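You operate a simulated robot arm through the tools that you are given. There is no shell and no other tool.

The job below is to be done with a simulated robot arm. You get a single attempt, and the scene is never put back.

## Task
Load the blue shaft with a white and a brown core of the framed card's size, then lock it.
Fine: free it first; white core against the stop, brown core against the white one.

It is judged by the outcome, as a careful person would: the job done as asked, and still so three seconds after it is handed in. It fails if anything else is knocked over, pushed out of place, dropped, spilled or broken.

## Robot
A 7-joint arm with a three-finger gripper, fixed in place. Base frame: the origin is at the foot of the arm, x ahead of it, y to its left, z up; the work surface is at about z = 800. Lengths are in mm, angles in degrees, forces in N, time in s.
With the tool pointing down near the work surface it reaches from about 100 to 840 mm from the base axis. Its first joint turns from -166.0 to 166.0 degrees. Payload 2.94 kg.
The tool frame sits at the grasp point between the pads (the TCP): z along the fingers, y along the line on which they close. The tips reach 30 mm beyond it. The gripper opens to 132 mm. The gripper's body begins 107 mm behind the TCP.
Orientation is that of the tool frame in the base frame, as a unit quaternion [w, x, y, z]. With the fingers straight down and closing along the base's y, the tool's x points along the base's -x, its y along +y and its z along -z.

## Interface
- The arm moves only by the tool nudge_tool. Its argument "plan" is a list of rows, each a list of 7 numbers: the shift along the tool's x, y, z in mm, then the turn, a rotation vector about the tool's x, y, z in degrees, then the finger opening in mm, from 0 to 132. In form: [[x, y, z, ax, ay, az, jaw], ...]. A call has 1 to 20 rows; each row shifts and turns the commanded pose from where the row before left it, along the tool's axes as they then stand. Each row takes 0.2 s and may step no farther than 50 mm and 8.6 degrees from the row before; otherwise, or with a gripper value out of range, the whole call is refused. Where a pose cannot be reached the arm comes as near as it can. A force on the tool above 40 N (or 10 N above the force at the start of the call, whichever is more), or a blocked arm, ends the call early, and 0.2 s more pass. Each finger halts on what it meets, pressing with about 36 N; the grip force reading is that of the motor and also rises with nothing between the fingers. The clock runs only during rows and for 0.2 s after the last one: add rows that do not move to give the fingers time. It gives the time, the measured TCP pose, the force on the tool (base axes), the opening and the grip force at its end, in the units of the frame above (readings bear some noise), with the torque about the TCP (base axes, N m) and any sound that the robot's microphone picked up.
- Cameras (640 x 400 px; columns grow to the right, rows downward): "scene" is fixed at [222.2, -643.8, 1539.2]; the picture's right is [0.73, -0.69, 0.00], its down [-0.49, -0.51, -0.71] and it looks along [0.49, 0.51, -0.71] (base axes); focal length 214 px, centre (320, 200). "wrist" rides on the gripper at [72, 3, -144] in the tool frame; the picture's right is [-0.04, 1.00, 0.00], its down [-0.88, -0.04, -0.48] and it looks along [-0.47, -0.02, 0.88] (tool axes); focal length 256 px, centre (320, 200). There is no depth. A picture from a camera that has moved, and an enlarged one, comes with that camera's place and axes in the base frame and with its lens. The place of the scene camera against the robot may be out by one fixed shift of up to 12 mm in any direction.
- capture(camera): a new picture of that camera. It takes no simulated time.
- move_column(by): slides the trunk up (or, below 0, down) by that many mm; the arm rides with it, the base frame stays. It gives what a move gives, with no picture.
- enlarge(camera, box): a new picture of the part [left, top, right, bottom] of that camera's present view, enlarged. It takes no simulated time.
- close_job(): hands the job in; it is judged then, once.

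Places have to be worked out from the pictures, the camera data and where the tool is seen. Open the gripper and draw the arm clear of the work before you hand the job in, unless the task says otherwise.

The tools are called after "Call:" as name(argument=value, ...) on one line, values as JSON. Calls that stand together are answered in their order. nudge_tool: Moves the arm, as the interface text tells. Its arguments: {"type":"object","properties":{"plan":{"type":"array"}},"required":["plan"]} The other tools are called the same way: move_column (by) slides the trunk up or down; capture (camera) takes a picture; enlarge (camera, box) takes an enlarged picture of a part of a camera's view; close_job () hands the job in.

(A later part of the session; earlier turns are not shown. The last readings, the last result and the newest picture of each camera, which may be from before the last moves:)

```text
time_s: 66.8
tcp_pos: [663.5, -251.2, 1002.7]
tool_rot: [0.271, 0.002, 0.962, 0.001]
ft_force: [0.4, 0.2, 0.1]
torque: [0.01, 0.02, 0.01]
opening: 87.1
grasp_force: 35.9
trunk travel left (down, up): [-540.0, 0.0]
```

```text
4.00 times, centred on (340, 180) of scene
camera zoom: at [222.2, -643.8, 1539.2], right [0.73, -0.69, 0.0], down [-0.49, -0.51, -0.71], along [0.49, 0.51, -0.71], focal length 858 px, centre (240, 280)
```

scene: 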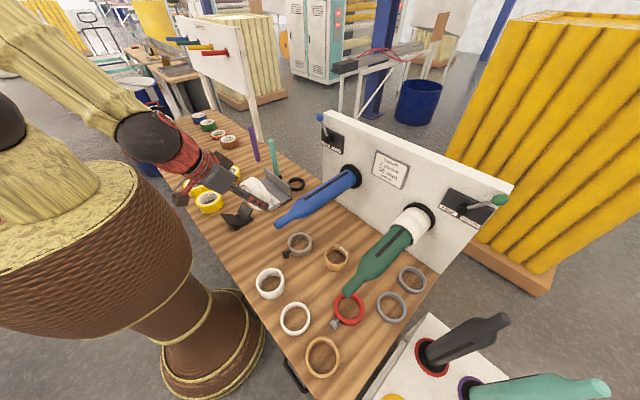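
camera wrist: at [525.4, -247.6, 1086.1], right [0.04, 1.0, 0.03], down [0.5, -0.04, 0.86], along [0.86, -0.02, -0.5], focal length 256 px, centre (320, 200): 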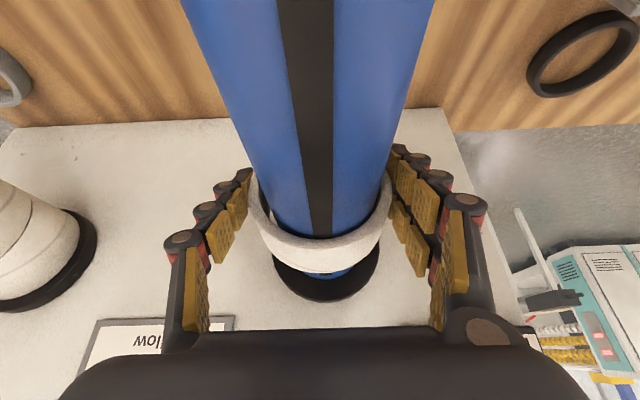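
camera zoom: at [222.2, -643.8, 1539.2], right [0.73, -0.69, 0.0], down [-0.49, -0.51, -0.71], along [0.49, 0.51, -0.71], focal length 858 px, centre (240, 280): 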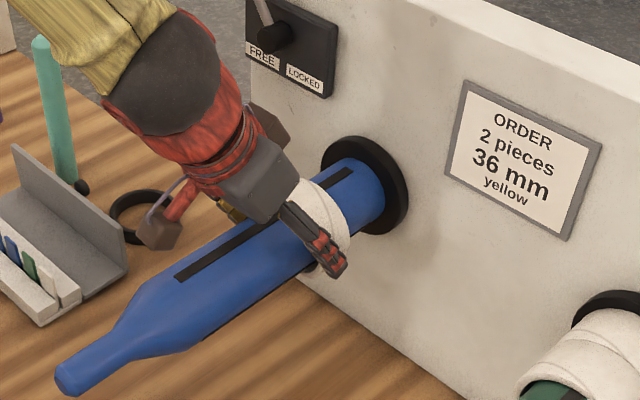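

Close to the stop and force-free. I advance slowly in 5 mm steps until the core meets the flange.

Call:
nudge_tool(plan=[[-4.27, 0, 2.6, 0, 0, 0, 78], [-4.27, 0, 2.6, 0, 0, 0, 78], [-4.27, 0, 2.6, 0, 0, 0, 78], [-4.27, 0, 2.6, 0, 0, 0, 78], [-4.27, 0, 2.6, 0, 0, 0, 78], [-4.27, 0, 2.6, 0, 0, 0, 78], [-4.27, 0, 2.6, 0, 0, 0, 78], [-4.27, 0, 2.6, 0, 0, 0, 78], [-4.27, 0, 2.6, 0, 0, 0, 78], [-4.27, 0, 2.6, 0, 0, 0, 78], [-4.27, 0, 2.6, 0, 0, 0, 78], [-4.27, 0, 2.6, 0, 0, 0, 78], [-4.27, 0, 2.6, 0, 0, 0, 78], [-4.27, 0, 2.6, 0, 0, 0, 78]])

Call:
capture(camera="wrist")

Call:
enlarge(camera="scene", box=[320, 140, 400, 200])

```text
time_s: 69.8
tcp_pos: [726.9, -250.2, 999.0]
tool_rot: [0.267, 0.0, 0.964, 0.003]
ft_force: [-14.5, -1.7, 8.8]
torque: [0.02, 0.26, 0.62]
opening: 86.8
grasp_force: 35.5
trunk travel left (down, up): [-540.0, 0.0]
stopped in row 14: the force on the tool passed its limit at 84 N (the readings are from after the stop); the commanded pose is now the measured one
```

```text
taken
camera wrist: at [591.0, -247.2, 1084.4], right [0.04, 1.0, 0.03], down [0.51, -0.04, 0.86], along [0.86, -0.02, -0.51], focal length 256 px, centre (320, 200)
```

wrist: 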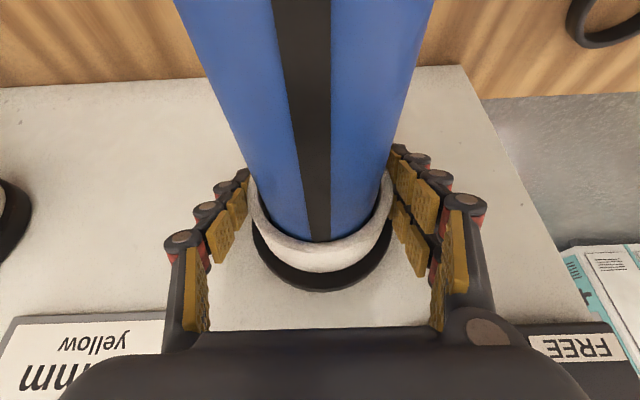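

```text
6.67 times, centred on (360, 170) of scene
camera zoom: at [222.2, -643.8, 1539.2], right [0.73, -0.69, 0.0], down [-0.49, -0.51, -0.71], along [0.49, 0.51, -0.71], focal length 1430 px, centre (53, 400)
```

zoom: 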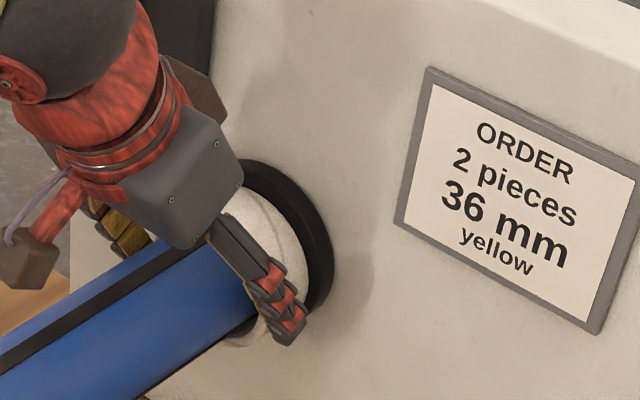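

Contact with the stop at TCP x≈727. I open the fingers slowly, leaving the core on the shaft, and look whether it sits flush.

Call:
nudge_tool(plan=[[0, 0, 0, 0, 0, 0, 92], [0, 0, 0, 0, 0, 0, 100], [0, 0, 0, 0, 0, 0, 108], [0, 0, 0, 0, 0, 0, 112], [0, 0, 0, 0, 0, 0, 112]])

Call:
capture(camera="wrist")

Call:
enlarge(camera="scene", box=[320, 140, 400, 200])

```text
time_s: 71.0
tcp_pos: [731.3, -250.4, 999.6]
tool_rot: [0.269, 0.001, 0.963, 0.002]
ft_force: [0.4, 0.3, 0.1]
torque: [0.01, 0.01, 0.0]
opening: 111.7
grasp_force: 0.0
trunk travel left (down, up): [-540.0, 0.0]
```

```text
taken
camera wrist: at [594.0, -247.1, 1084.4], right [0.04, 1.0, 0.03], down [0.51, -0.04, 0.86], along [0.86, -0.02, -0.51], focal length 256 px, centre (320, 200)
```

wrist: 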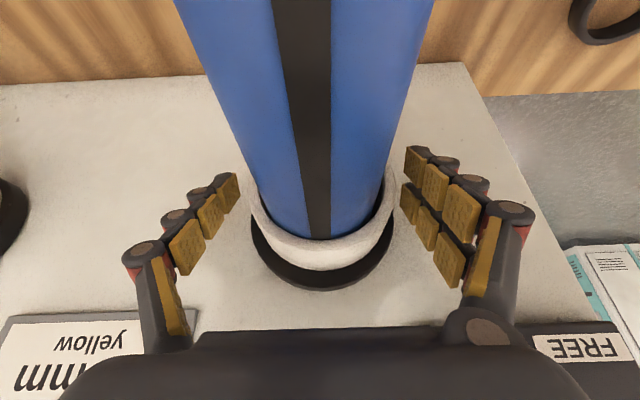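

```text
6.67 times, centred on (360, 170) of scene
camera zoom: at [222.2, -643.8, 1539.2], right [0.73, -0.69, 0.0], down [-0.49, -0.51, -0.71], along [0.49, 0.51, -0.71], focal length 1430 px, centre (53, 400)
```

zoom: 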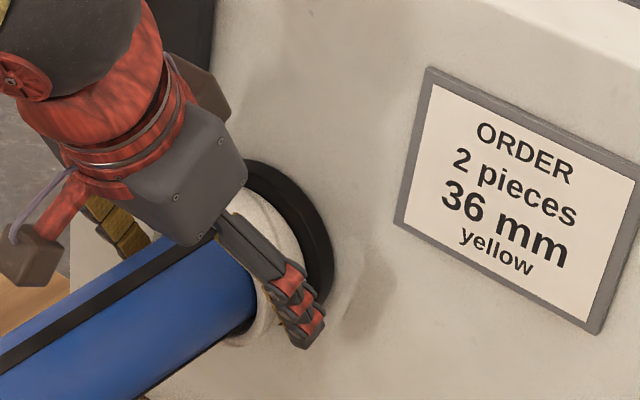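

The core looks seated. I withdraw backward along the tool axis (up and away) and inspect.

Call:
nudge_tool(plan=[[0, 0, -30, 0, 0, 0, 112], [0, 0, -40, 0, 0, 0, 112], [0, 0, -45, 0, 0, 0, 112], [0, 0, -45, 0, 0, 0, 112], [0, 0, -45, 0, 0, 0, 112], [0, 0, 0, 0, 0, 0, 112]])

Call:
capture(camera="wrist")

Call:
enlarge(camera="scene", box=[320, 140, 400, 200])

```text
time_s: 72.4
tcp_pos: [625.9, -252.9, 1175.3]
tool_rot: [0.267, 0.001, 0.964, 0.003]
ft_force: [0.4, 0.4, 0.1]
torque: [-0.01, 0.04, 0.0]
opening: 111.9
grasp_force: 0.2
trunk travel left (down, up): [-540.0, 0.0]
```

```text
taken
camera wrist: at [489.0, -249.8, 1259.5], right [0.04, 1.0, 0.03], down [0.51, -0.04, 0.86], along [0.86, -0.02, -0.51], focal length 256 px, centre (320, 200)
```

wrist: 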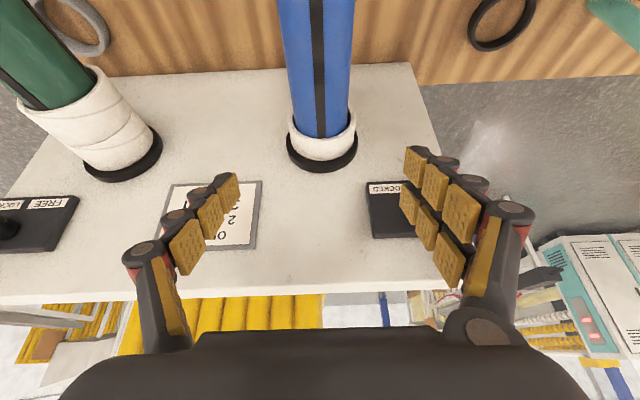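

```text
6.67 times, centred on (360, 170) of scene
camera zoom: at [222.2, -643.8, 1539.2], right [0.73, -0.69, 0.0], down [-0.49, -0.51, -0.71], along [0.49, 0.51, -0.71], focal length 1430 px, centre (53, 400)
```

zoom: 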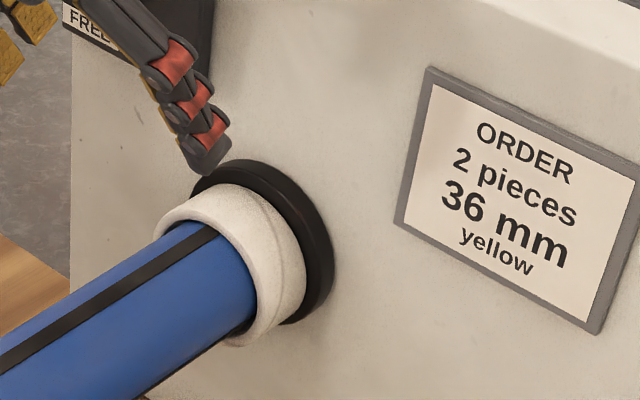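

The white core is on the shaft at the stop; I zoom on it from the wrist for any gap.

Call:
enlarge(camera="wrist", box=[270, 90, 380, 180])

Call:
enlarge(camera="scene", box=[335, 155, 375, 190])

```text
4.44 times, centred on (325, 135) of wrist
camera zoom: at [489.0, -249.8, 1259.5], right [0.04, 1.0, 0.03], down [0.51, -0.04, 0.86], along [0.86, -0.02, -0.51], focal length 1138 px, centre (298, 489)
```

zoom: 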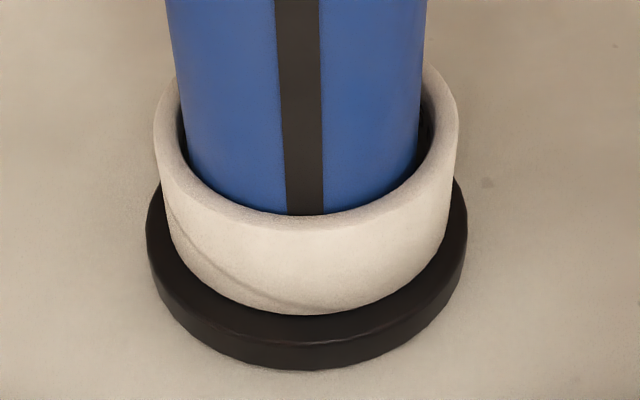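

```text
11.43 times, centred on (355, 172) of scene
camera zoom: at [222.2, -643.8, 1539.2], right [0.73, -0.69, 0.0], down [-0.49, -0.51, -0.71], along [0.49, 0.51, -0.71], focal length 2451 px, centre (-80, 514)
```

zoom: 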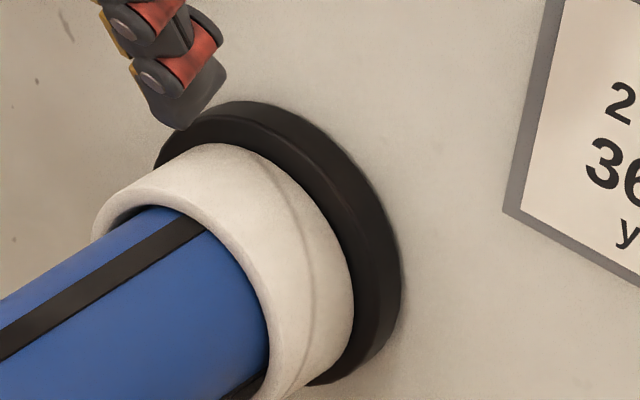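

The white core looks flush with the stop. Next the brown 36 mm core at about [299,-568]: I untilt, move back and over toward it at safe height, and yaw again.

Call:
nudge_tool(plan=[[0, 0, 0, 0, 7.75, 0, 112], [0, 0, 0, 0, 7.75, 0, 112], [0, 0, 0, 0, 7.75, 0, 112], [0, 0, 0, 0, 7.75, 0, 112], [37.7, -24.5, -7.5, 0, 0, 0, 112], [37.7, -24.5, -7.5, 0, 0, 0, 112], [37.7, -24.5, -7.5, 0, 0, 0, 112], [37.7, -24.5, -7.5, 0, 0, 0, 112], [37.7, -24.5, -7.5, 0, 0, 0, 112], [37.7, -24.5, -7.5, 0, 0, 0, 112], [0, 0, 0, 0, 0, 0, 112]])

Call:
nudge_tool(plan=[[0, 0, 0, 0, 0, -7.5, 112], [0, 0, 0, 0, 0, -7.5, 112], [0, 0, 0, 0, 0, -7.5, 112], [0, 0, 0, 0, 0, -7.5, 112], [0, 0, 0, 0, 0, -7.5, 112], [0, 0, 0, 0, 0, -7.5, 112], [0, 0, 0, 0, 0, -7.5, 112], [0, 0, 0, 0, 0, -7.5, 112], [0, 0, 0, 0, 0, -7.5, 112], [0, 0, 0, 0, 0, -7.5, 112], [0, 0, 0, 0, 0, -7.5, 112], [0, 0, 0, 0, 0, -7.5, 112], [0, 0, 0, 0, 7.5, 0, 112], [0, 0, 0, 0, 7.5, 0, 112], [0, 0, 0, 0, 7.5, 0, 112], [0, 0, 0, 0, 7.5, 0, 112], [0, 0, 0, 0, 7.5, 0, 112], [0, 0, 0, 0, 7.5, 0, 112], [0, 0, 0, 0, 7.5, 0, 112], [0, 0, 0, 0, 7.5, 0, 112]])

Call:
capture(camera="wrist")

Call:
capture(camera="scene")

```text
time_s: 74.8
tcp_pos: [398.7, -399.5, 1220.4]
tool_rot: [0.001, 0.0, 1.0, 0.002]
ft_force: [0.7, -0.7, 0.7]
torque: [-0.04, 0.01, 0.0]
opening: 112.1
grasp_force: 0.2
trunk travel left (down, up): [-540.0, 0.0]
```

```text
time_s: 79.0
tcp_pos: [400.0, -397.7, 1217.3]
tool_rot: [0.351, 0.613, -0.612, 0.354]
ft_force: [0.4, 0.8, 1.0]
torque: [0.01, 0.02, -0.02]
opening: 111.9
grasp_force: 0.1
trunk travel left (down, up): [-540.0, 0.0]
```

```text
taken
camera wrist: at [395.0, -310.2, 1352.0], right [-1.0, 0.02, -0.04], down [0.04, 0.85, -0.52], along [0.02, -0.52, -0.85], focal length 256 px, centre (320, 200)
```

wrist: 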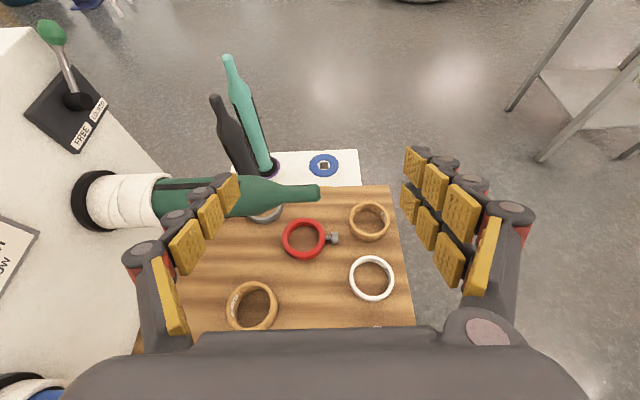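

```text
taken
```

scene: 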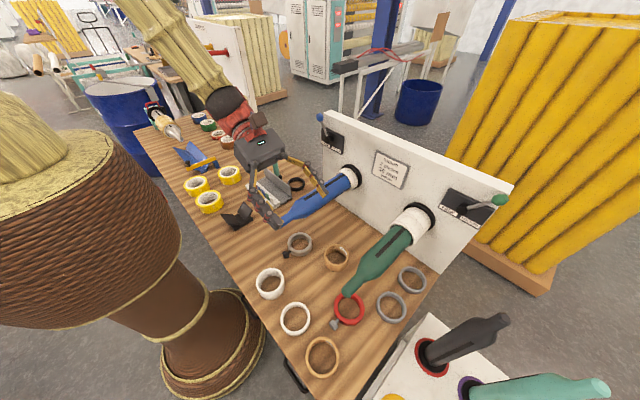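

Pose is good. I enlarge the brown 36 mm core to refine its position and check its surroundings.

Call:
enlarge(camera="wrist", box=[330, 185, 410, 255])

```text
5.71 times, centred on (370, 220) of wrist
camera zoom: at [395.0, -310.2, 1352.0], right [-1.0, 0.02, -0.04], down [0.04, 0.85, -0.52], along [0.02, -0.52, -0.85], focal length 1463 px, centre (34, 86)
```

zoom: 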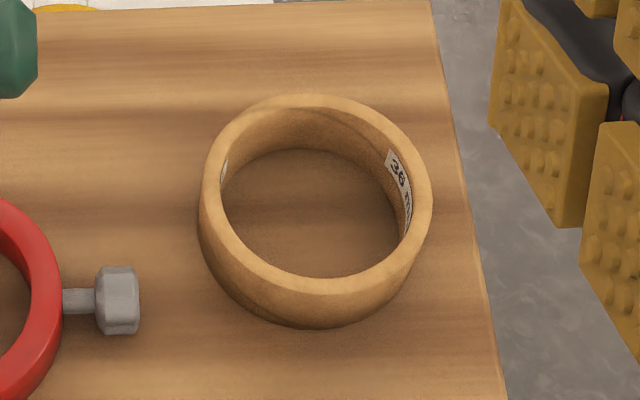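

The brown core reads 36 and lies at about [297,-570]; a grey knob of the red collar is near on its +x side (from x≈368), so I'll use a smaller opening of 102. I move over first, then down to the standoff [296,-466,893].

Call:
nudge_tool(plan=[[11.4, 34.6, 19.4, 0, 0, 0, 104], [11.4, 34.6, 19.4, 0, 0, 0, 102], [11.4, 34.6, 19.4, 0, 0, 0, 102], [-35, 0.1, 20.3, 0, 0, 0, 102], [-35, 0.1, 20.3, 0, 0, 0, 102], [-35, 0.1, 20.3, 0, 0, 0, 102], [-35, 0.1, 20.3, 0, 0, 0, 102], [-35, 0.1, 20.3, 0, 0, 0, 102], [-35, 0.1, 20.3, 0, 0, 0, 102], [-35, 0.1, 20.3, 0, 0, 0, 102], [-35, 0.1, 20.3, 0, 0, 0, 102], [0, 0, 0, 0, 0, 0, 102]])

Call:
capture(camera="wrist")

Call:
capture(camera="scene")

```text
time_s: 81.6
tcp_pos: [294.9, -465.8, 894.3]
tool_rot: [-0.351, -0.613, 0.614, -0.353]
ft_force: [0.2, 0.5, 0.2]
torque: [0.03, -0.07, 0.01]
opening: 101.9
grasp_force: 0.1
trunk travel left (down, up): [-540.0, 0.0]
```

```text
taken
camera wrist: at [288.7, -377.9, 1027.5], right [-1.0, 0.02, -0.04], down [0.04, 0.85, -0.52], along [0.02, -0.52, -0.85], focal length 256 px, centre (320, 200)
```

wrist: 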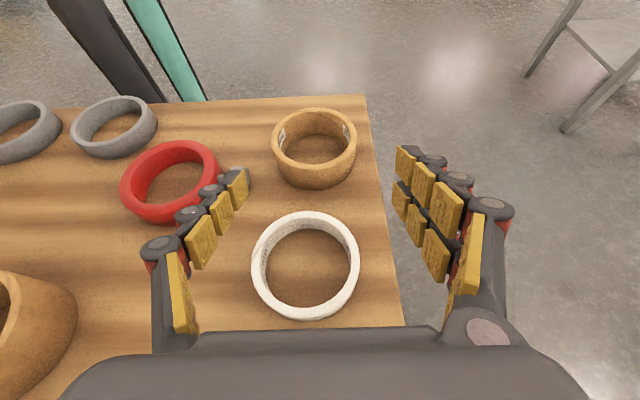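

```text
taken
```

scene: 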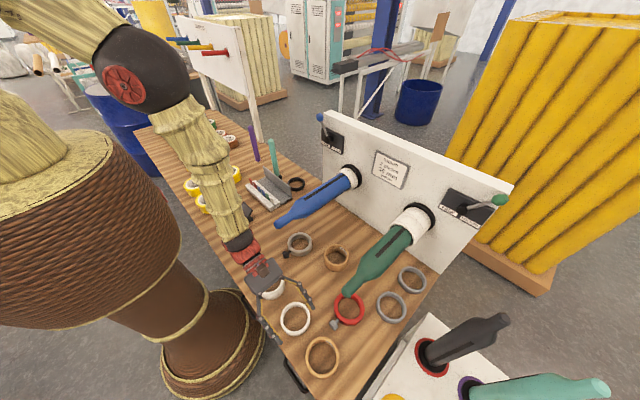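

Well aligned. I advance 100 mm along the fingers and check before closing.

Call:
nudge_tool(plan=[[0, -0.4, 20, 0, 0, 0, 102], [0, -0.4, 20, 0, 0, 0, 102], [0, -0.3, 20, 0, 0, 0, 102], [0, 0, 20, 0, 0, 0, 102], [0, 0, 15, 0, 0, 0, 102], [0, 0, 0, 0, 0, 0, 102]])

Call:
capture(camera="wrist")

Call:
enlarge(camera="scene", box=[260, 290, 380, 390])

```text
time_s: 83.0
tcp_pos: [296.1, -546.9, 846.1]
tool_rot: [0.351, 0.613, -0.613, 0.353]
ft_force: [0.3, 0.3, 0.8]
torque: [0.02, 0.0, 0.01]
opening: 101.9
grasp_force: 0.0
trunk travel left (down, up): [-540.0, 0.0]
```

```text
taken
camera wrist: at [291.7, -458.7, 979.8], right [-1.0, 0.02, -0.04], down [0.04, 0.85, -0.52], along [0.02, -0.52, -0.85], focal length 256 px, centre (320, 200)
```

wrist: 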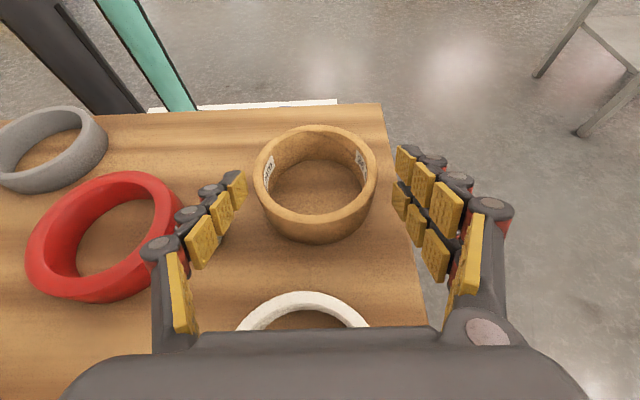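

```text
4.00 times, centred on (320, 340) of scene
camera zoom: at [222.2, -643.8, 1539.2], right [0.73, -0.69, 0.0], down [-0.49, -0.51, -0.71], along [0.49, 0.51, -0.71], focal length 858 px, centre (320, -360)
```

zoom: 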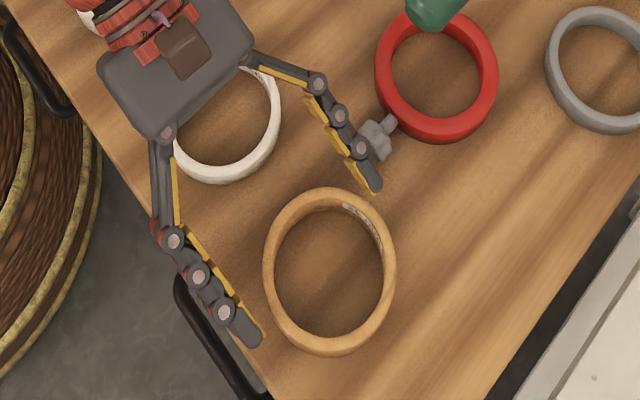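

No contact; the core is at [298,-567]. I advance the last 24 mm and close gradually.

Call:
nudge_tool(plan=[[-0.2, -1, 12, 0, 0, 0, 102], [-0.2, -0.5, 11.5, 0, 0, 0, 102], [0, 0, 0, 0, 0, 0, 102]])

Call:
enlarge(camera="wrist", box=[200, 110, 440, 260])

Call:
enlarge(camera="scene", box=[260, 290, 380, 390])

```text
time_s: 83.8
tcp_pos: [297.5, -567.5, 834.7]
tool_rot: [-0.352, -0.612, 0.614, -0.352]
ft_force: [-0.3, -0.3, 0.0]
torque: [0.04, -0.02, 0.01]
opening: 102.2
grasp_force: 0.0
trunk travel left (down, up): [-540.0, 0.0]
```

```text
2.67 times, centred on (320, 185) of wrist
camera zoom: at [293.0, -479.9, 968.7], right [-1.0, 0.02, -0.04], down [0.04, 0.85, -0.52], along [0.02, -0.52, -0.85], focal length 683 px, centre (320, 240)
```

zoom: 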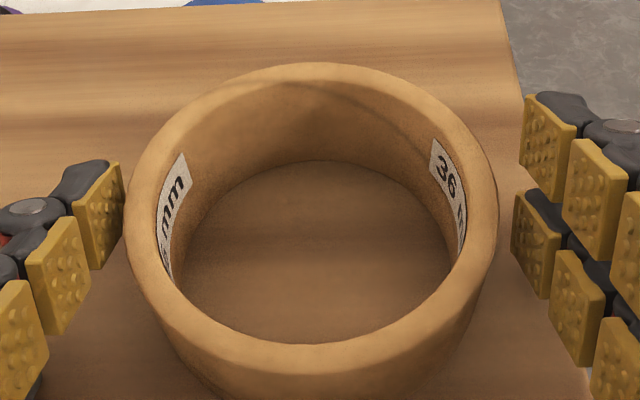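

```text
4.00 times, centred on (320, 340) of scene
camera zoom: at [222.2, -643.8, 1539.2], right [0.73, -0.69, 0.0], down [-0.49, -0.51, -0.71], along [0.49, 0.51, -0.71], focal length 858 px, centre (320, -360)
```

zoom: 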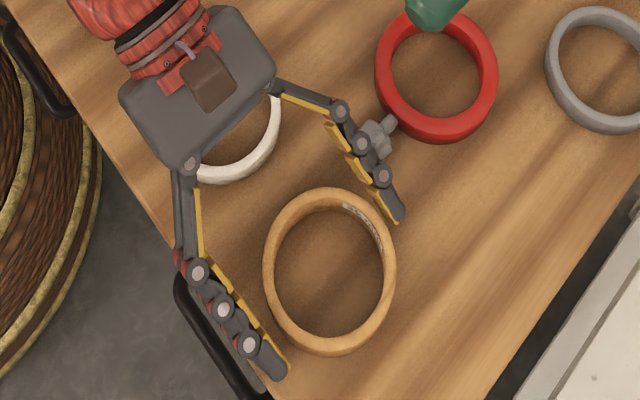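

Matching the earlier good grasp; I shift 2 mm to centre, slightly forward and down, and close.

Call:
nudge_tool(plan=[[-0.7, -2, 2.7, 0, 0, 0, 102], [0, 0, 0, 0, 0, 0, 97], [0, 0, 0, 0, 0, 0, 94], [0, 0, 0, 0, 0, 0, 92], [0, 0, 0, 0, 0, 0, 90], [0, 0, 0, 0, 0, 0, 88], [0, 0, 0, 0, 0, 0, 86], [0, 0, 0, 0, 0, 0, 84], [0, 0, 0, 0, 0, 0, 82], [0, 0, 0, 0, 0, 0, 80], [0, 0, 0, 0, 0, 0, 80]])

Call:
enlarge(camera="wrist", box=[200, 110, 440, 260])

Call:
enlarge(camera="scene", box=[260, 290, 380, 390])

```text
time_s: 86.2
tcp_pos: [300.0, -567.8, 833.6]
tool_rot: [-0.351, -0.613, 0.614, -0.353]
ft_force: [-0.1, 1.5, 2.8]
torque: [-0.01, 0.21, -0.06]
opening: 87.8
grasp_force: 36.3
trunk travel left (down, up): [-540.0, 0.0]
```

```text
2.67 times, centred on (320, 185) of wrist
camera zoom: at [295.0, -481.6, 967.2], right [-1.0, 0.02, -0.04], down [0.04, 0.85, -0.52], along [0.02, -0.52, -0.85], focal length 683 px, centre (320, 240)
```

zoom: 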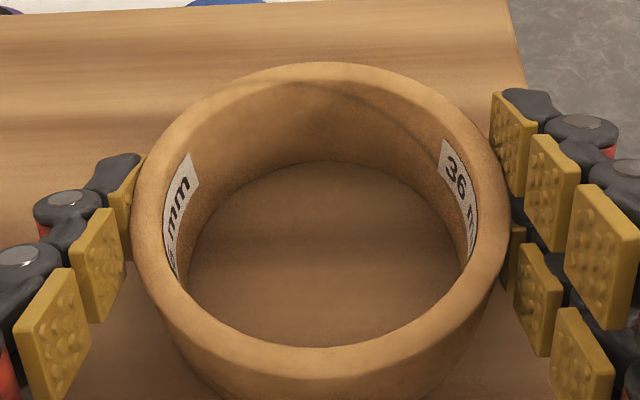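

```text
4.00 times, centred on (320, 340) of scene
camera zoom: at [222.2, -643.8, 1539.2], right [0.73, -0.69, 0.0], down [-0.49, -0.51, -0.71], along [0.49, 0.51, -0.71], focal length 858 px, centre (320, -360)
```

zoom: 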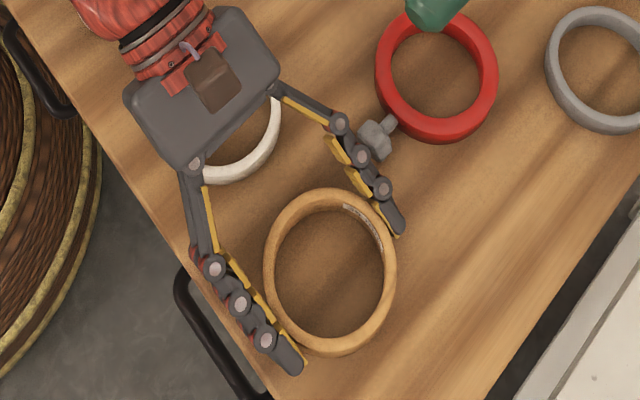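

Gripped at 87.8 mm with 36 N, just like before. Small lift and check.

Call:
nudge_tool(plan=[[3.5, 0, -2, 0, 0, 0, 78], [3.5, 0, -2, 0, 0, 0, 78], [3.5, 0, -2, 0, 0, 0, 78], [8.7, 0, -5, 0, 0, 0, 78], [0, 0, 0, 0, 0, 0, 78]])

Call:
enlarge(camera="scene", box=[260, 290, 380, 390])

Call:
capture(camera="wrist")

```text
time_s: 87.4
tcp_pos: [300.2, -568.5, 854.7]
tool_rot: [-0.352, -0.612, 0.614, -0.352]
ft_force: [0.5, 0.1, -1.0]
torque: [0.01, 0.01, 0.02]
opening: 87.5
grasp_force: 35.6
trunk travel left (down, up): [-540.0, 0.0]
```

```text
4.00 times, centred on (320, 340) of scene
camera zoom: at [222.2, -643.8, 1539.2], right [0.73, -0.69, 0.0], down [-0.49, -0.51, -0.71], along [0.49, 0.51, -0.71], focal length 858 px, centre (320, -360)
```

zoom: 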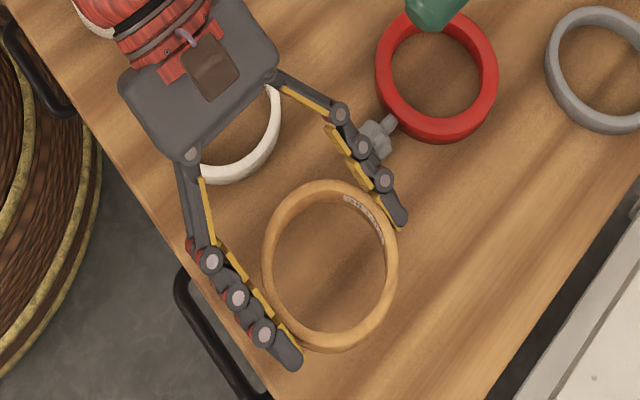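

```text
taken
camera wrist: at [295.2, -481.4, 988.2], right [-1.0, 0.02, -0.04], down [0.04, 0.85, -0.52], along [0.02, -0.52, -0.85], focal length 256 px, centre (320, 200)
```

wrist: 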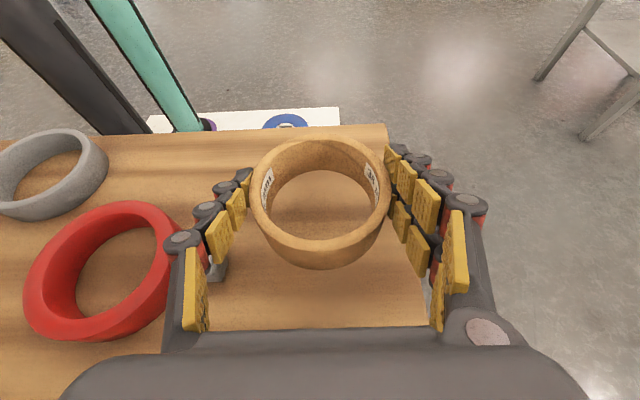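

Held well. I lift to z≈1215 and move toward [350,-350], clear of both shafts.

Call:
nudge_tool(plan=[[20, 0, -11.5, 0, 0, 0, 78], [35.7, 0, -20.7, 0, 0, 0, 78], [35.7, 0, -20.7, 0, 0, 0, 78], [35.7, 0, -20.7, 0, 0, 0, 78], [35.7, 0, -20.7, 0, 0, 0, 78], [35.7, 0, -20.7, 0, 0, 0, 78], [35.7, 0, -20.7, 0, 0, 0, 78], [35.7, 0, -20.7, 0, 0, 0, 78], [35.7, 0, -20.7, 0, 0, 0, 78], [15, 0, -8.7, 0, 0, 0, 78], [-21.9, -10, -37.6, 0, 0, 0, 78], [-21.9, -10, -37.6, 0, 0, 0, 78], [-21.9, -10, -37.6, 0, 0, 0, 78], [-21.9, -10, -37.6, 0, 0, 0, 78], [-21.9, -10, -37.6, 0, 0, 0, 78], [0, 0, 0, 0, 0, 0, 78]])

Call:
nudge_tool(plan=[[0, 0, 0, 0, -7.5, 0, 78], [0, 0, 0, 0, -7.5, 0, 78], [0, 0, 0, 0, -7.5, 0, 78], [0, 0, 0, 0, -7.5, 0, 78], [0, 0, 0, 0, -7.5, 0, 78], [0, 0, 0, 0, -7.5, 0, 78], [0, 0, 0, 0, -7.5, 0, 78], [0, 0, 0, 0, -7.5, 0, 78], [0, 0, 0, 0, 0, 7.5, 78], [0, 0, 0, 0, 0, 7.5, 78], [0, 0, 0, 0, 0, 7.5, 78], [0, 0, 0, 0, 0, 7.5, 78], [0, 0, 0, 0, 0, 7.5, 78], [0, 0, 0, 0, 0, 7.5, 78], [0, 0, 0, 0, 0, 7.5, 78], [0, 0, 0, 0, 0, 7.5, 78], [0, 0, 0, 0, 0, 7.5, 78], [0, 0, 0, 0, 0, 7.5, 78], [0, 0, 0, 0, 0, 7.5, 78], [0, 0, 0, 0, 0, 7.5, 78]])

Call:
capture(camera="wrist")

Call:
capture(camera="scene")

```text
time_s: 90.8
tcp_pos: [348.9, -353.2, 1224.5]
tool_rot: [0.351, 0.613, -0.613, 0.353]
ft_force: [-0.3, -0.5, 0.2]
torque: [0.01, 0.01, 0.02]
opening: 87.6
grasp_force: 36.7
trunk travel left (down, up): [-540.0, 0.0]
```

```text
time_s: 95.0
tcp_pos: [348.8, -353.4, 1227.2]
tool_rot: [0.001, 0.001, 1.0, 0.002]
ft_force: [-0.6, -0.1, -0.6]
torque: [0.01, 0.02, 0.04]
opening: 87.6
grasp_force: 35.9
trunk travel left (down, up): [-540.0, 0.0]
```

```text
taken
camera wrist: at [274.6, -350.6, 1368.6], right [0.04, 1.0, 0.01], down [0.88, -0.04, 0.48], along [0.48, -0.02, -0.88], focal length 256 px, centre (320, 200)
```

wrist: 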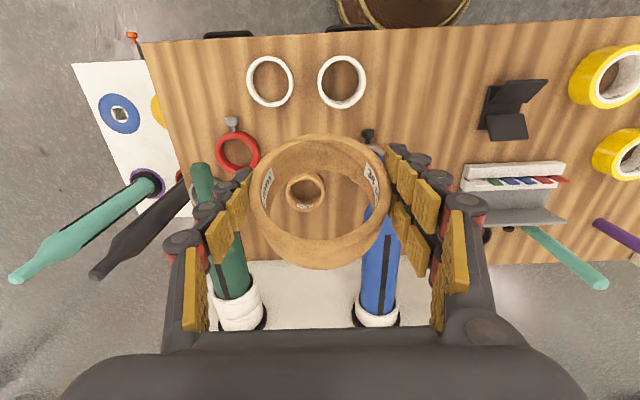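

```text
taken
```

scene: 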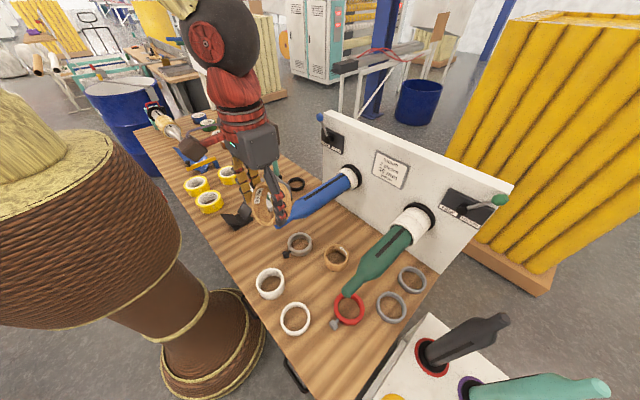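

Exact pose. I tilt by 31.3° and move above/in front of the blue shaft's tip at [350,-250,1120].

Call:
nudge_tool(plan=[[0, 0, 0, 0, -7.9, 0, 78], [0, 0, 0, 0, -7.8, 0, 78], [0, 0, 0, 0, -7.8, 0, 78], [0, 0, 0, 0, -7.8, 0, 78], [13.7, 25.8, 23, 0, 0, 0, 78], [13.7, 25.8, 23, 0, 0, 0, 78], [13.7, 25.8, 23, 0, 0, 0, 78], [13.7, 25.8, 23, 0, 0, 0, 78], [0, 0, 0, 0, 0, 0, 78]])

Call:
enlarge(camera="wrist", box=[220, 110, 420, 290])

Call:
enlarge(camera="scene", box=[180, 130, 340, 240])

```text
time_s: 97.0
tcp_pos: [349.5, -250.5, 1119.9]
tool_rot: [0.27, 0.001, 0.963, 0.003]
ft_force: [0.5, -0.2, -0.3]
torque: [-0.01, -0.01, -0.01]
opening: 87.9
grasp_force: 36.1
trunk travel left (down, up): [-540.0, 0.0]
```

```text
2.22 times, centred on (320, 200) of wrist
camera zoom: at [212.5, -247.6, 1204.3], right [0.04, 1.0, 0.03], down [0.5, -0.04, 0.86], along [0.86, -0.02, -0.5], focal length 569 px, centre (320, 200)
```

zoom: 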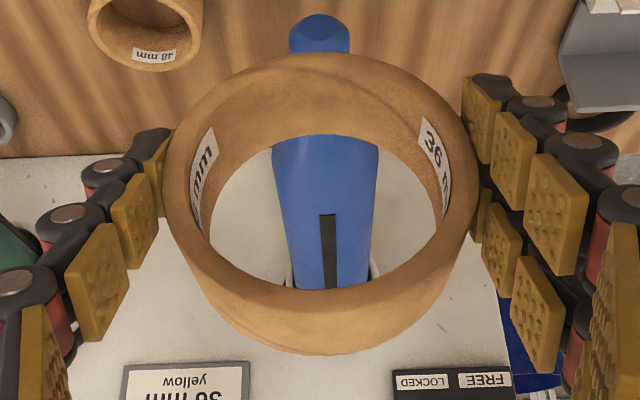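

```text
3.64 times, centred on (260, 185) of scene
camera zoom: at [222.2, -643.8, 1539.2], right [0.73, -0.69, 0.0], down [-0.49, -0.51, -0.71], along [0.49, 0.51, -0.71], focal length 780 px, centre (538, 254)
```

zoom: 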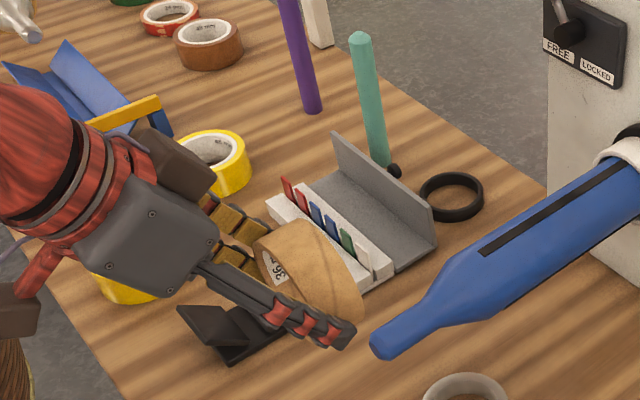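

The brown core sits in the hand just as the white one did. I lower to TCP z≈1001 in front of the tip.

Call:
nudge_tool(plan=[[20.7, 0, 33.9, 0, 0, 0, 78], [20.7, 0, 33.9, 0, 0, 0, 78], [20.7, 0, 33.9, 0, 0, 0, 78], [0, 0, 0, 0, 0, 0, 78]])

Call:
capture(camera="wrist")

Call:
enlarge(camera="scene", box=[200, 160, 320, 260])

```text
time_s: 98.0
tcp_pos: [348.5, -248.1, 1000.1]
tool_rot: [0.271, 0.0, 0.963, 0.002]
ft_force: [-0.3, -0.1, -0.6]
torque: [0.01, -0.01, -0.01]
opening: 87.6
grasp_force: 35.4
trunk travel left (down, up): [-540.0, 0.0]
```

```text
taken
camera wrist: at [211.8, -245.6, 1084.4], right [0.04, 1.0, 0.03], down [0.5, -0.04, 0.86], along [0.86, -0.02, -0.5], focal length 256 px, centre (320, 200)
```

wrist: 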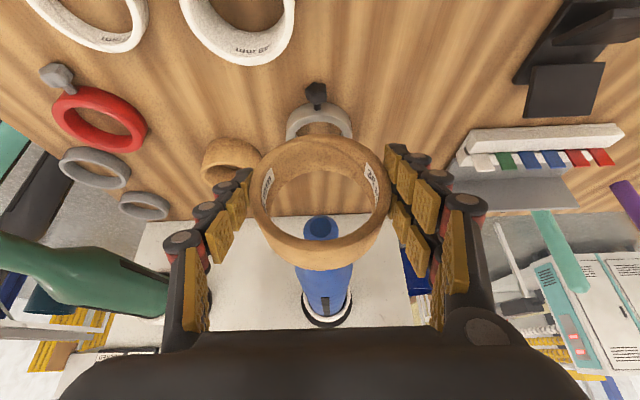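

```text
4.00 times, centred on (260, 210) of scene
camera zoom: at [222.2, -643.8, 1539.2], right [0.73, -0.69, 0.0], down [-0.49, -0.51, -0.71], along [0.49, 0.51, -0.71], focal length 858 px, centre (560, 160)
```

zoom: 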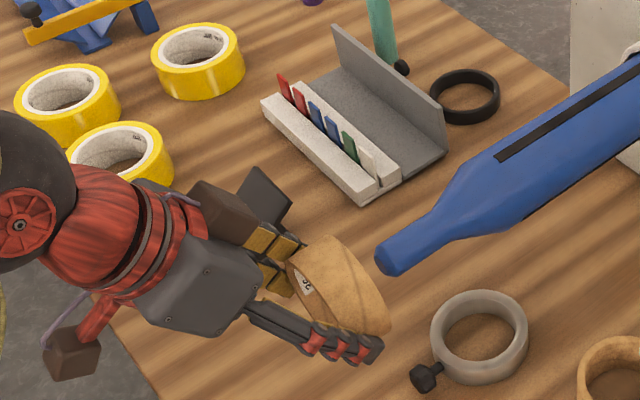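

Aligned as before. I advance 105 mm over the neck with a 1.5 mm y correction and +1 mm in height.

Call:
nudge_tool(plan=[[-8.8, -0.5, 4.7, 0, 0, 0, 78], [-8.8, -0.5, 4.8, 0, 0, 0, 78], [-12.8, -0.5, 7.8, 0, 0, 0, 78], [-12.8, 0, 7.8, 0, 0, 0, 78], [-12.8, 0, 7.8, 0, 0, 0, 78], [-12.8, 0, 7.8, 0, 0, 0, 78], [-12.8, 0, 7.8, 0, 0, 0, 78], [-8.5, 0, 5.2, 0, 0, 0, 78], [0, 0, 0, 0, 0, 0, 78]])

Call:
enlarge(camera="wrist", box=[200, 60, 440, 280])

Call:
enlarge(camera="scene", box=[240, 140, 360, 240])

```text
time_s: 100.0
tcp_pos: [456.2, -251.0, 1001.3]
tool_rot: [0.27, 0.001, 0.963, 0.003]
ft_force: [0.0, -0.4, -1.3]
torque: [-0.02, -0.03, -0.01]
opening: 87.8
grasp_force: 35.9
trunk travel left (down, up): [-540.0, 0.0]
```

```text
1.82 times, centred on (320, 170) of wrist
camera zoom: at [317.5, -247.3, 1085.0], right [0.04, 1.0, 0.03], down [0.5, -0.04, 0.86], along [0.86, -0.02, -0.5], focal length 465 px, centre (320, 254)
```

zoom: 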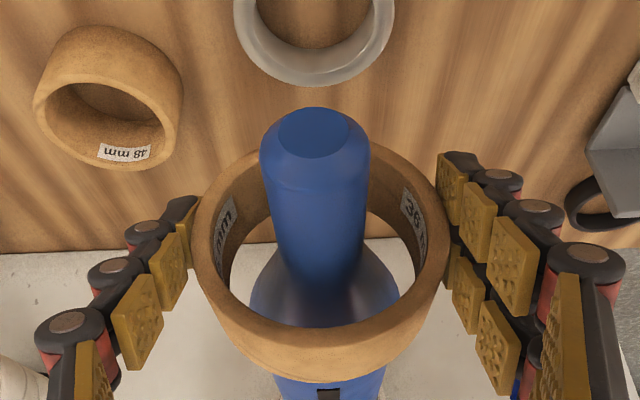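

```text
4.00 times, centred on (300, 190) of scene
camera zoom: at [222.2, -643.8, 1539.2], right [0.73, -0.69, 0.0], down [-0.49, -0.51, -0.71], along [0.49, 0.51, -0.71], focal length 858 px, centre (400, 240)
```

zoom: 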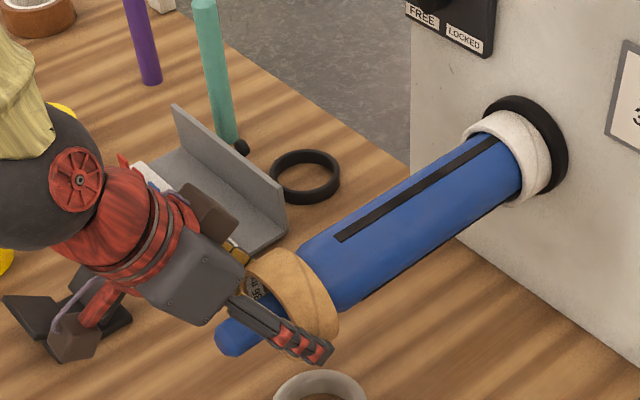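

Force-free over the cone's start. I continue slowly, 8–10 mm steps, onto the cylindrical body.

Call:
nudge_tool(plan=[[-6.8, 0.3, 4.2, 0, 0, 0, 78], [-6.8, 0.3, 4.2, 0, 0, 0, 78], [-6.8, 0, 4.2, 0, 0, 0, 78], [-6.8, 0, 4.2, 0, 0, 0, 78], [-6.8, 0, 4.2, 0, 0, 0, 78], [-6.8, 0, 4.2, 0, 0, 0, 78], [-6.8, 0, 4.2, 0, 0, 0, 78], [0, 0, 0, 0, 0, 0, 78]])

Call:
enlarge(camera="wrist", box=[200, 60, 440, 280])

```text
time_s: 101.8
tcp_pos: [511.5, -249.3, 1001.8]
tool_rot: [0.271, 0.001, 0.963, 0.003]
ft_force: [-0.7, -0.3, 0.3]
torque: [0.01, -0.03, -0.01]
opening: 87.7
grasp_force: 35.9
trunk travel left (down, up): [-540.0, 0.0]
```

```text
1.82 times, centred on (320, 170) of wrist
camera zoom: at [373.1, -246.0, 1085.7], right [0.04, 1.0, 0.03], down [0.5, -0.04, 0.86], along [0.86, -0.02, -0.5], focal length 465 px, centre (320, 254)
```

zoom: 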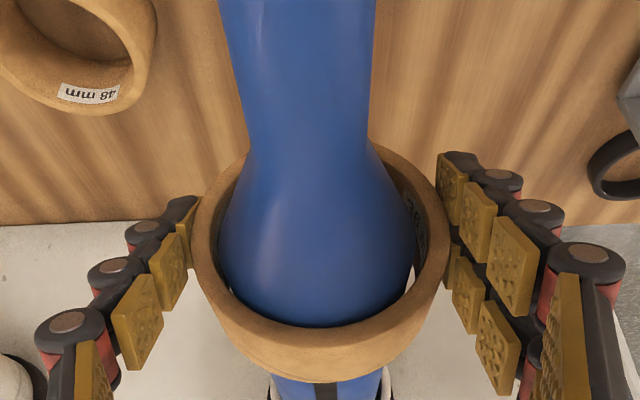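

On the body without contact forces. I advance 135 mm, then will go slowly; contact with the white core is expected near TCP x≈693.

Call:
nudge_tool(plan=[[-12.8, 0, 7.8, 0, 0, 0, 78], [-12.8, 0, 7.8, 0, 0, 0, 78], [-12.8, 0, 7.8, 0, 0, 0, 78], [-12.8, 0, 7.8, 0, 0, 0, 78], [-12.8, 0, 7.8, 0, 0, 0, 78], [-12.8, 0, 7.8, 0, 0, 0, 78], [-12.8, 0, 7.8, 0, 0, 0, 78], [-12.8, 0, 7.8, 0, 0, 0, 78], [-12.8, 0, 7.8, 0, 0, 0, 78], [0, 0, 0, 0, 0, 0, 78]])

Call:
capture(camera="wrist")

Call:
enlarge(camera="scene", box=[280, 130, 400, 230])

```text
time_s: 104.0
tcp_pos: [645.8, -249.5, 1001.7]
tool_rot: [0.272, 0.001, 0.962, 0.003]
ft_force: [-0.5, -0.1, 0.4]
torque: [0.02, 0.0, 0.0]
opening: 87.3
grasp_force: 35.8
trunk travel left (down, up): [-540.0, 0.0]
```

```text
taken
camera wrist: at [507.2, -246.9, 1085.6], right [0.04, 1.0, 0.03], down [0.5, -0.04, 0.86], along [0.86, -0.02, -0.5], focal length 256 px, centre (320, 200)
```

wrist: 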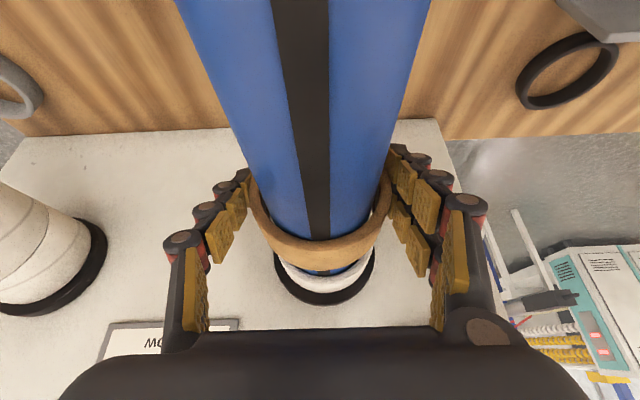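

```text
4.00 times, centred on (340, 180) of scene
camera zoom: at [222.2, -643.8, 1539.2], right [0.73, -0.69, 0.0], down [-0.49, -0.51, -0.71], along [0.49, 0.51, -0.71], focal length 858 px, centre (240, 280)
```

zoom: 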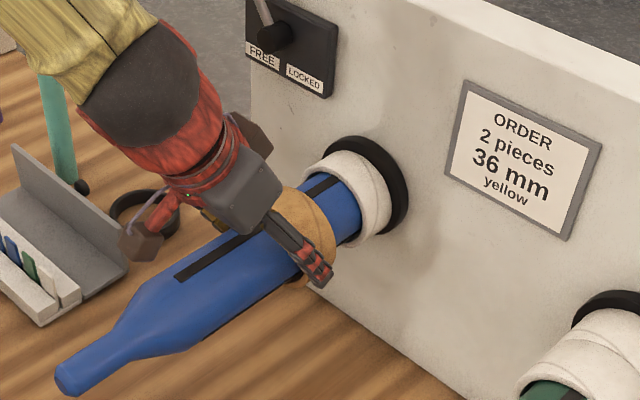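

Slow final approach: 5 mm steps then 2.5 mm steps until firm contact against the white core.

Call:
nudge_tool(plan=[[-4.27, 0, 2.6, 0, 0, 0, 78], [-4.27, 0, 2.6, 0, 0, 0, 78], [-4.27, 0, 2.6, 0, 0, 0, 78], [-4.27, 0, 2.6, 0, 0, 0, 78], [-4.27, 0, 2.6, 0, 0, 0, 78], [-4.27, 0, 2.6, 0, 0, 0, 78], [-4.27, 0, 2.6, 0, 0, 0, 78], [-2.13, 0, 1.3, 0, 0, 0, 78], [-2.13, 0, 1.3, 0, 0, 0, 78], [-2.13, 0, 1.3, 0, 0, 0, 78], [-2.13, 0, 1.3, 0, 0, 0, 78], [-2.13, 0, 1.3, 0, 0, 0, 78], [-2.13, 0, 1.3, 0, 0, 0, 78], [-2.13, 0, 1.3, 0, 0, 0, 78], [-2.13, 0, 1.3, 0, 0, 0, 78], [-2.13, 0, 1.3, 0, 0, 0, 78], [-2.13, 0, 1.3, 0, 0, 0, 78]])

Call:
capture(camera="wrist")

Call:
enlarge(camera="scene", box=[320, 140, 400, 200])

```text
time_s: 107.2
tcp_pos: [692.4, -249.9, 1000.6]
tool_rot: [0.269, 0.002, 0.963, 0.002]
ft_force: [-22.9, -6.6, 16.4]
torque: [-0.08, -0.13, 0.11]
opening: 87.7
grasp_force: 36.1
trunk travel left (down, up): [-540.0, 0.0]
stopped in row 16: the force on the tool passed its limit at 42 N (the readings are from after the stop); the commanded pose is now the measured one
```

```text
taken
camera wrist: at [555.3, -246.3, 1084.5], right [0.04, 1.0, 0.03], down [0.51, -0.04, 0.86], along [0.86, -0.02, -0.51], focal length 256 px, centre (320, 200)
```

wrist: 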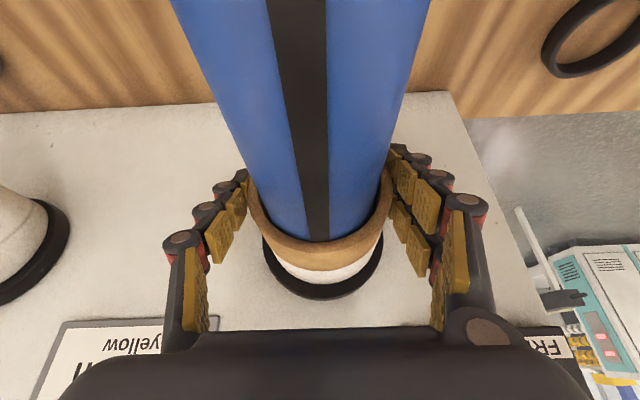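

```text
6.67 times, centred on (360, 170) of scene
camera zoom: at [222.2, -643.8, 1539.2], right [0.73, -0.69, 0.0], down [-0.49, -0.51, -0.71], along [0.49, 0.51, -0.71], focal length 1430 px, centre (53, 400)
```

zoom: 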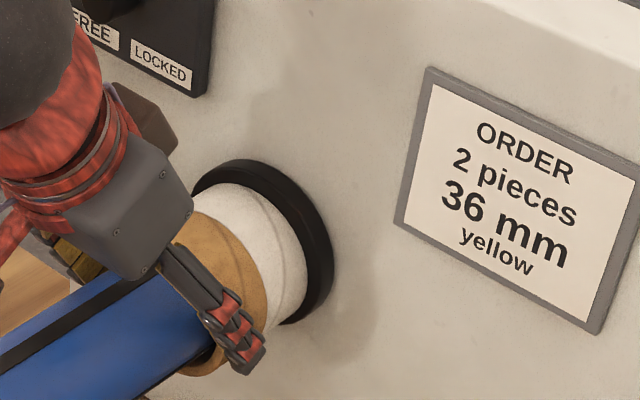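

Contact at TCP x≈692.4, just 36 mm before the white core's stop position, so both are against each other. I open the fingers and withdraw.

Call:
nudge_tool(plan=[[0, 0, 0, 0, 0, 0, 92], [0, 0, 0, 0, 0, 0, 100], [0, 0, 0, 0, 0, 0, 108], [0, 0, 0, 0, 0, 0, 112], [0, 0, 0, 0, 0, 0, 112]])

Call:
nudge_tool(plan=[[0, 0, -30, 0, 0, 0, 112], [0, 0, -40, 0, 0, 0, 112], [0, 0, -45, 0, 0, 0, 112], [0, 0, -45, 0, 0, 0, 112], [0, 0, -35, 0, 0, 0, 112], [0, 0, 0, 0, 0, 0, 112]])

Call:
capture(camera="wrist")

Call:
enlarge(camera="scene", box=[330, 150, 380, 195])

```text
time_s: 108.5
tcp_pos: [696.2, -248.1, 997.5]
tool_rot: [0.269, 0.001, 0.963, 0.004]
ft_force: [-1.1, 0.0, 0.4]
torque: [0.01, 0.02, 0.02]
opening: 111.8
grasp_force: 0.0
trunk travel left (down, up): [-540.0, 0.0]
```

```text
time_s: 109.8
tcp_pos: [593.4, -251.9, 1164.9]
tool_rot: [0.267, 0.002, 0.964, 0.003]
ft_force: [-0.8, 0.1, 0.0]
torque: [0.02, 0.03, -0.02]
opening: 112.2
grasp_force: 0.0
trunk travel left (down, up): [-540.0, 0.0]
```

```text
taken
camera wrist: at [455.8, -248.7, 1249.4], right [0.04, 1.0, 0.03], down [0.51, -0.04, 0.86], along [0.86, -0.02, -0.51], focal length 256 px, centre (320, 200)
```

wrist: 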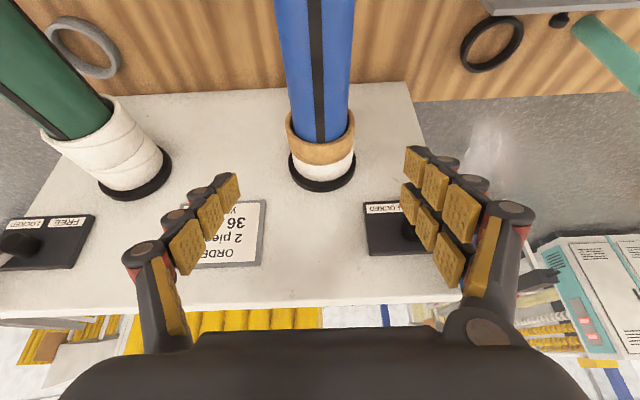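

```text
8.89 times, centred on (355, 172) of scene
camera zoom: at [222.2, -643.8, 1539.2], right [0.73, -0.69, 0.0], down [-0.49, -0.51, -0.71], along [0.49, 0.51, -0.71], focal length 1906 px, centre (9, 444)
```

zoom: 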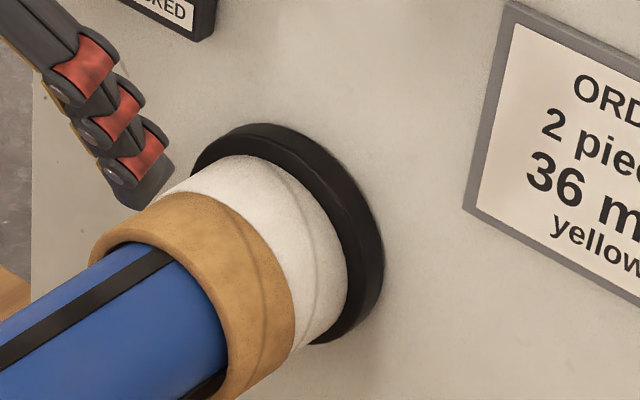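

Call:
enlarge(camera="wrist", box=[270, 90, 380, 200])

```text
3.64 times, centred on (325, 145) of wrist
camera zoom: at [455.8, -248.7, 1249.4], right [0.04, 1.0, 0.03], down [0.51, -0.04, 0.86], along [0.86, -0.02, -0.51], focal length 931 px, centre (302, 400)
```

zoom: 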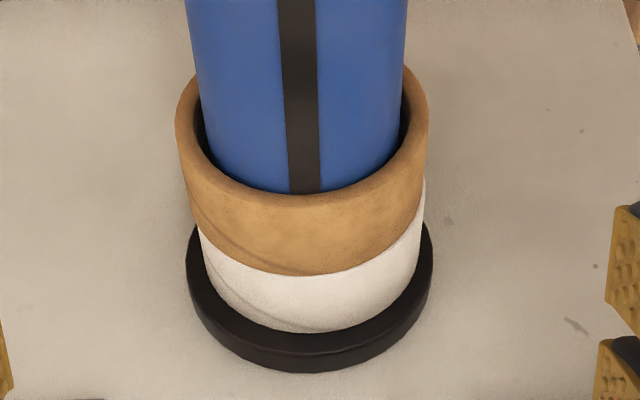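

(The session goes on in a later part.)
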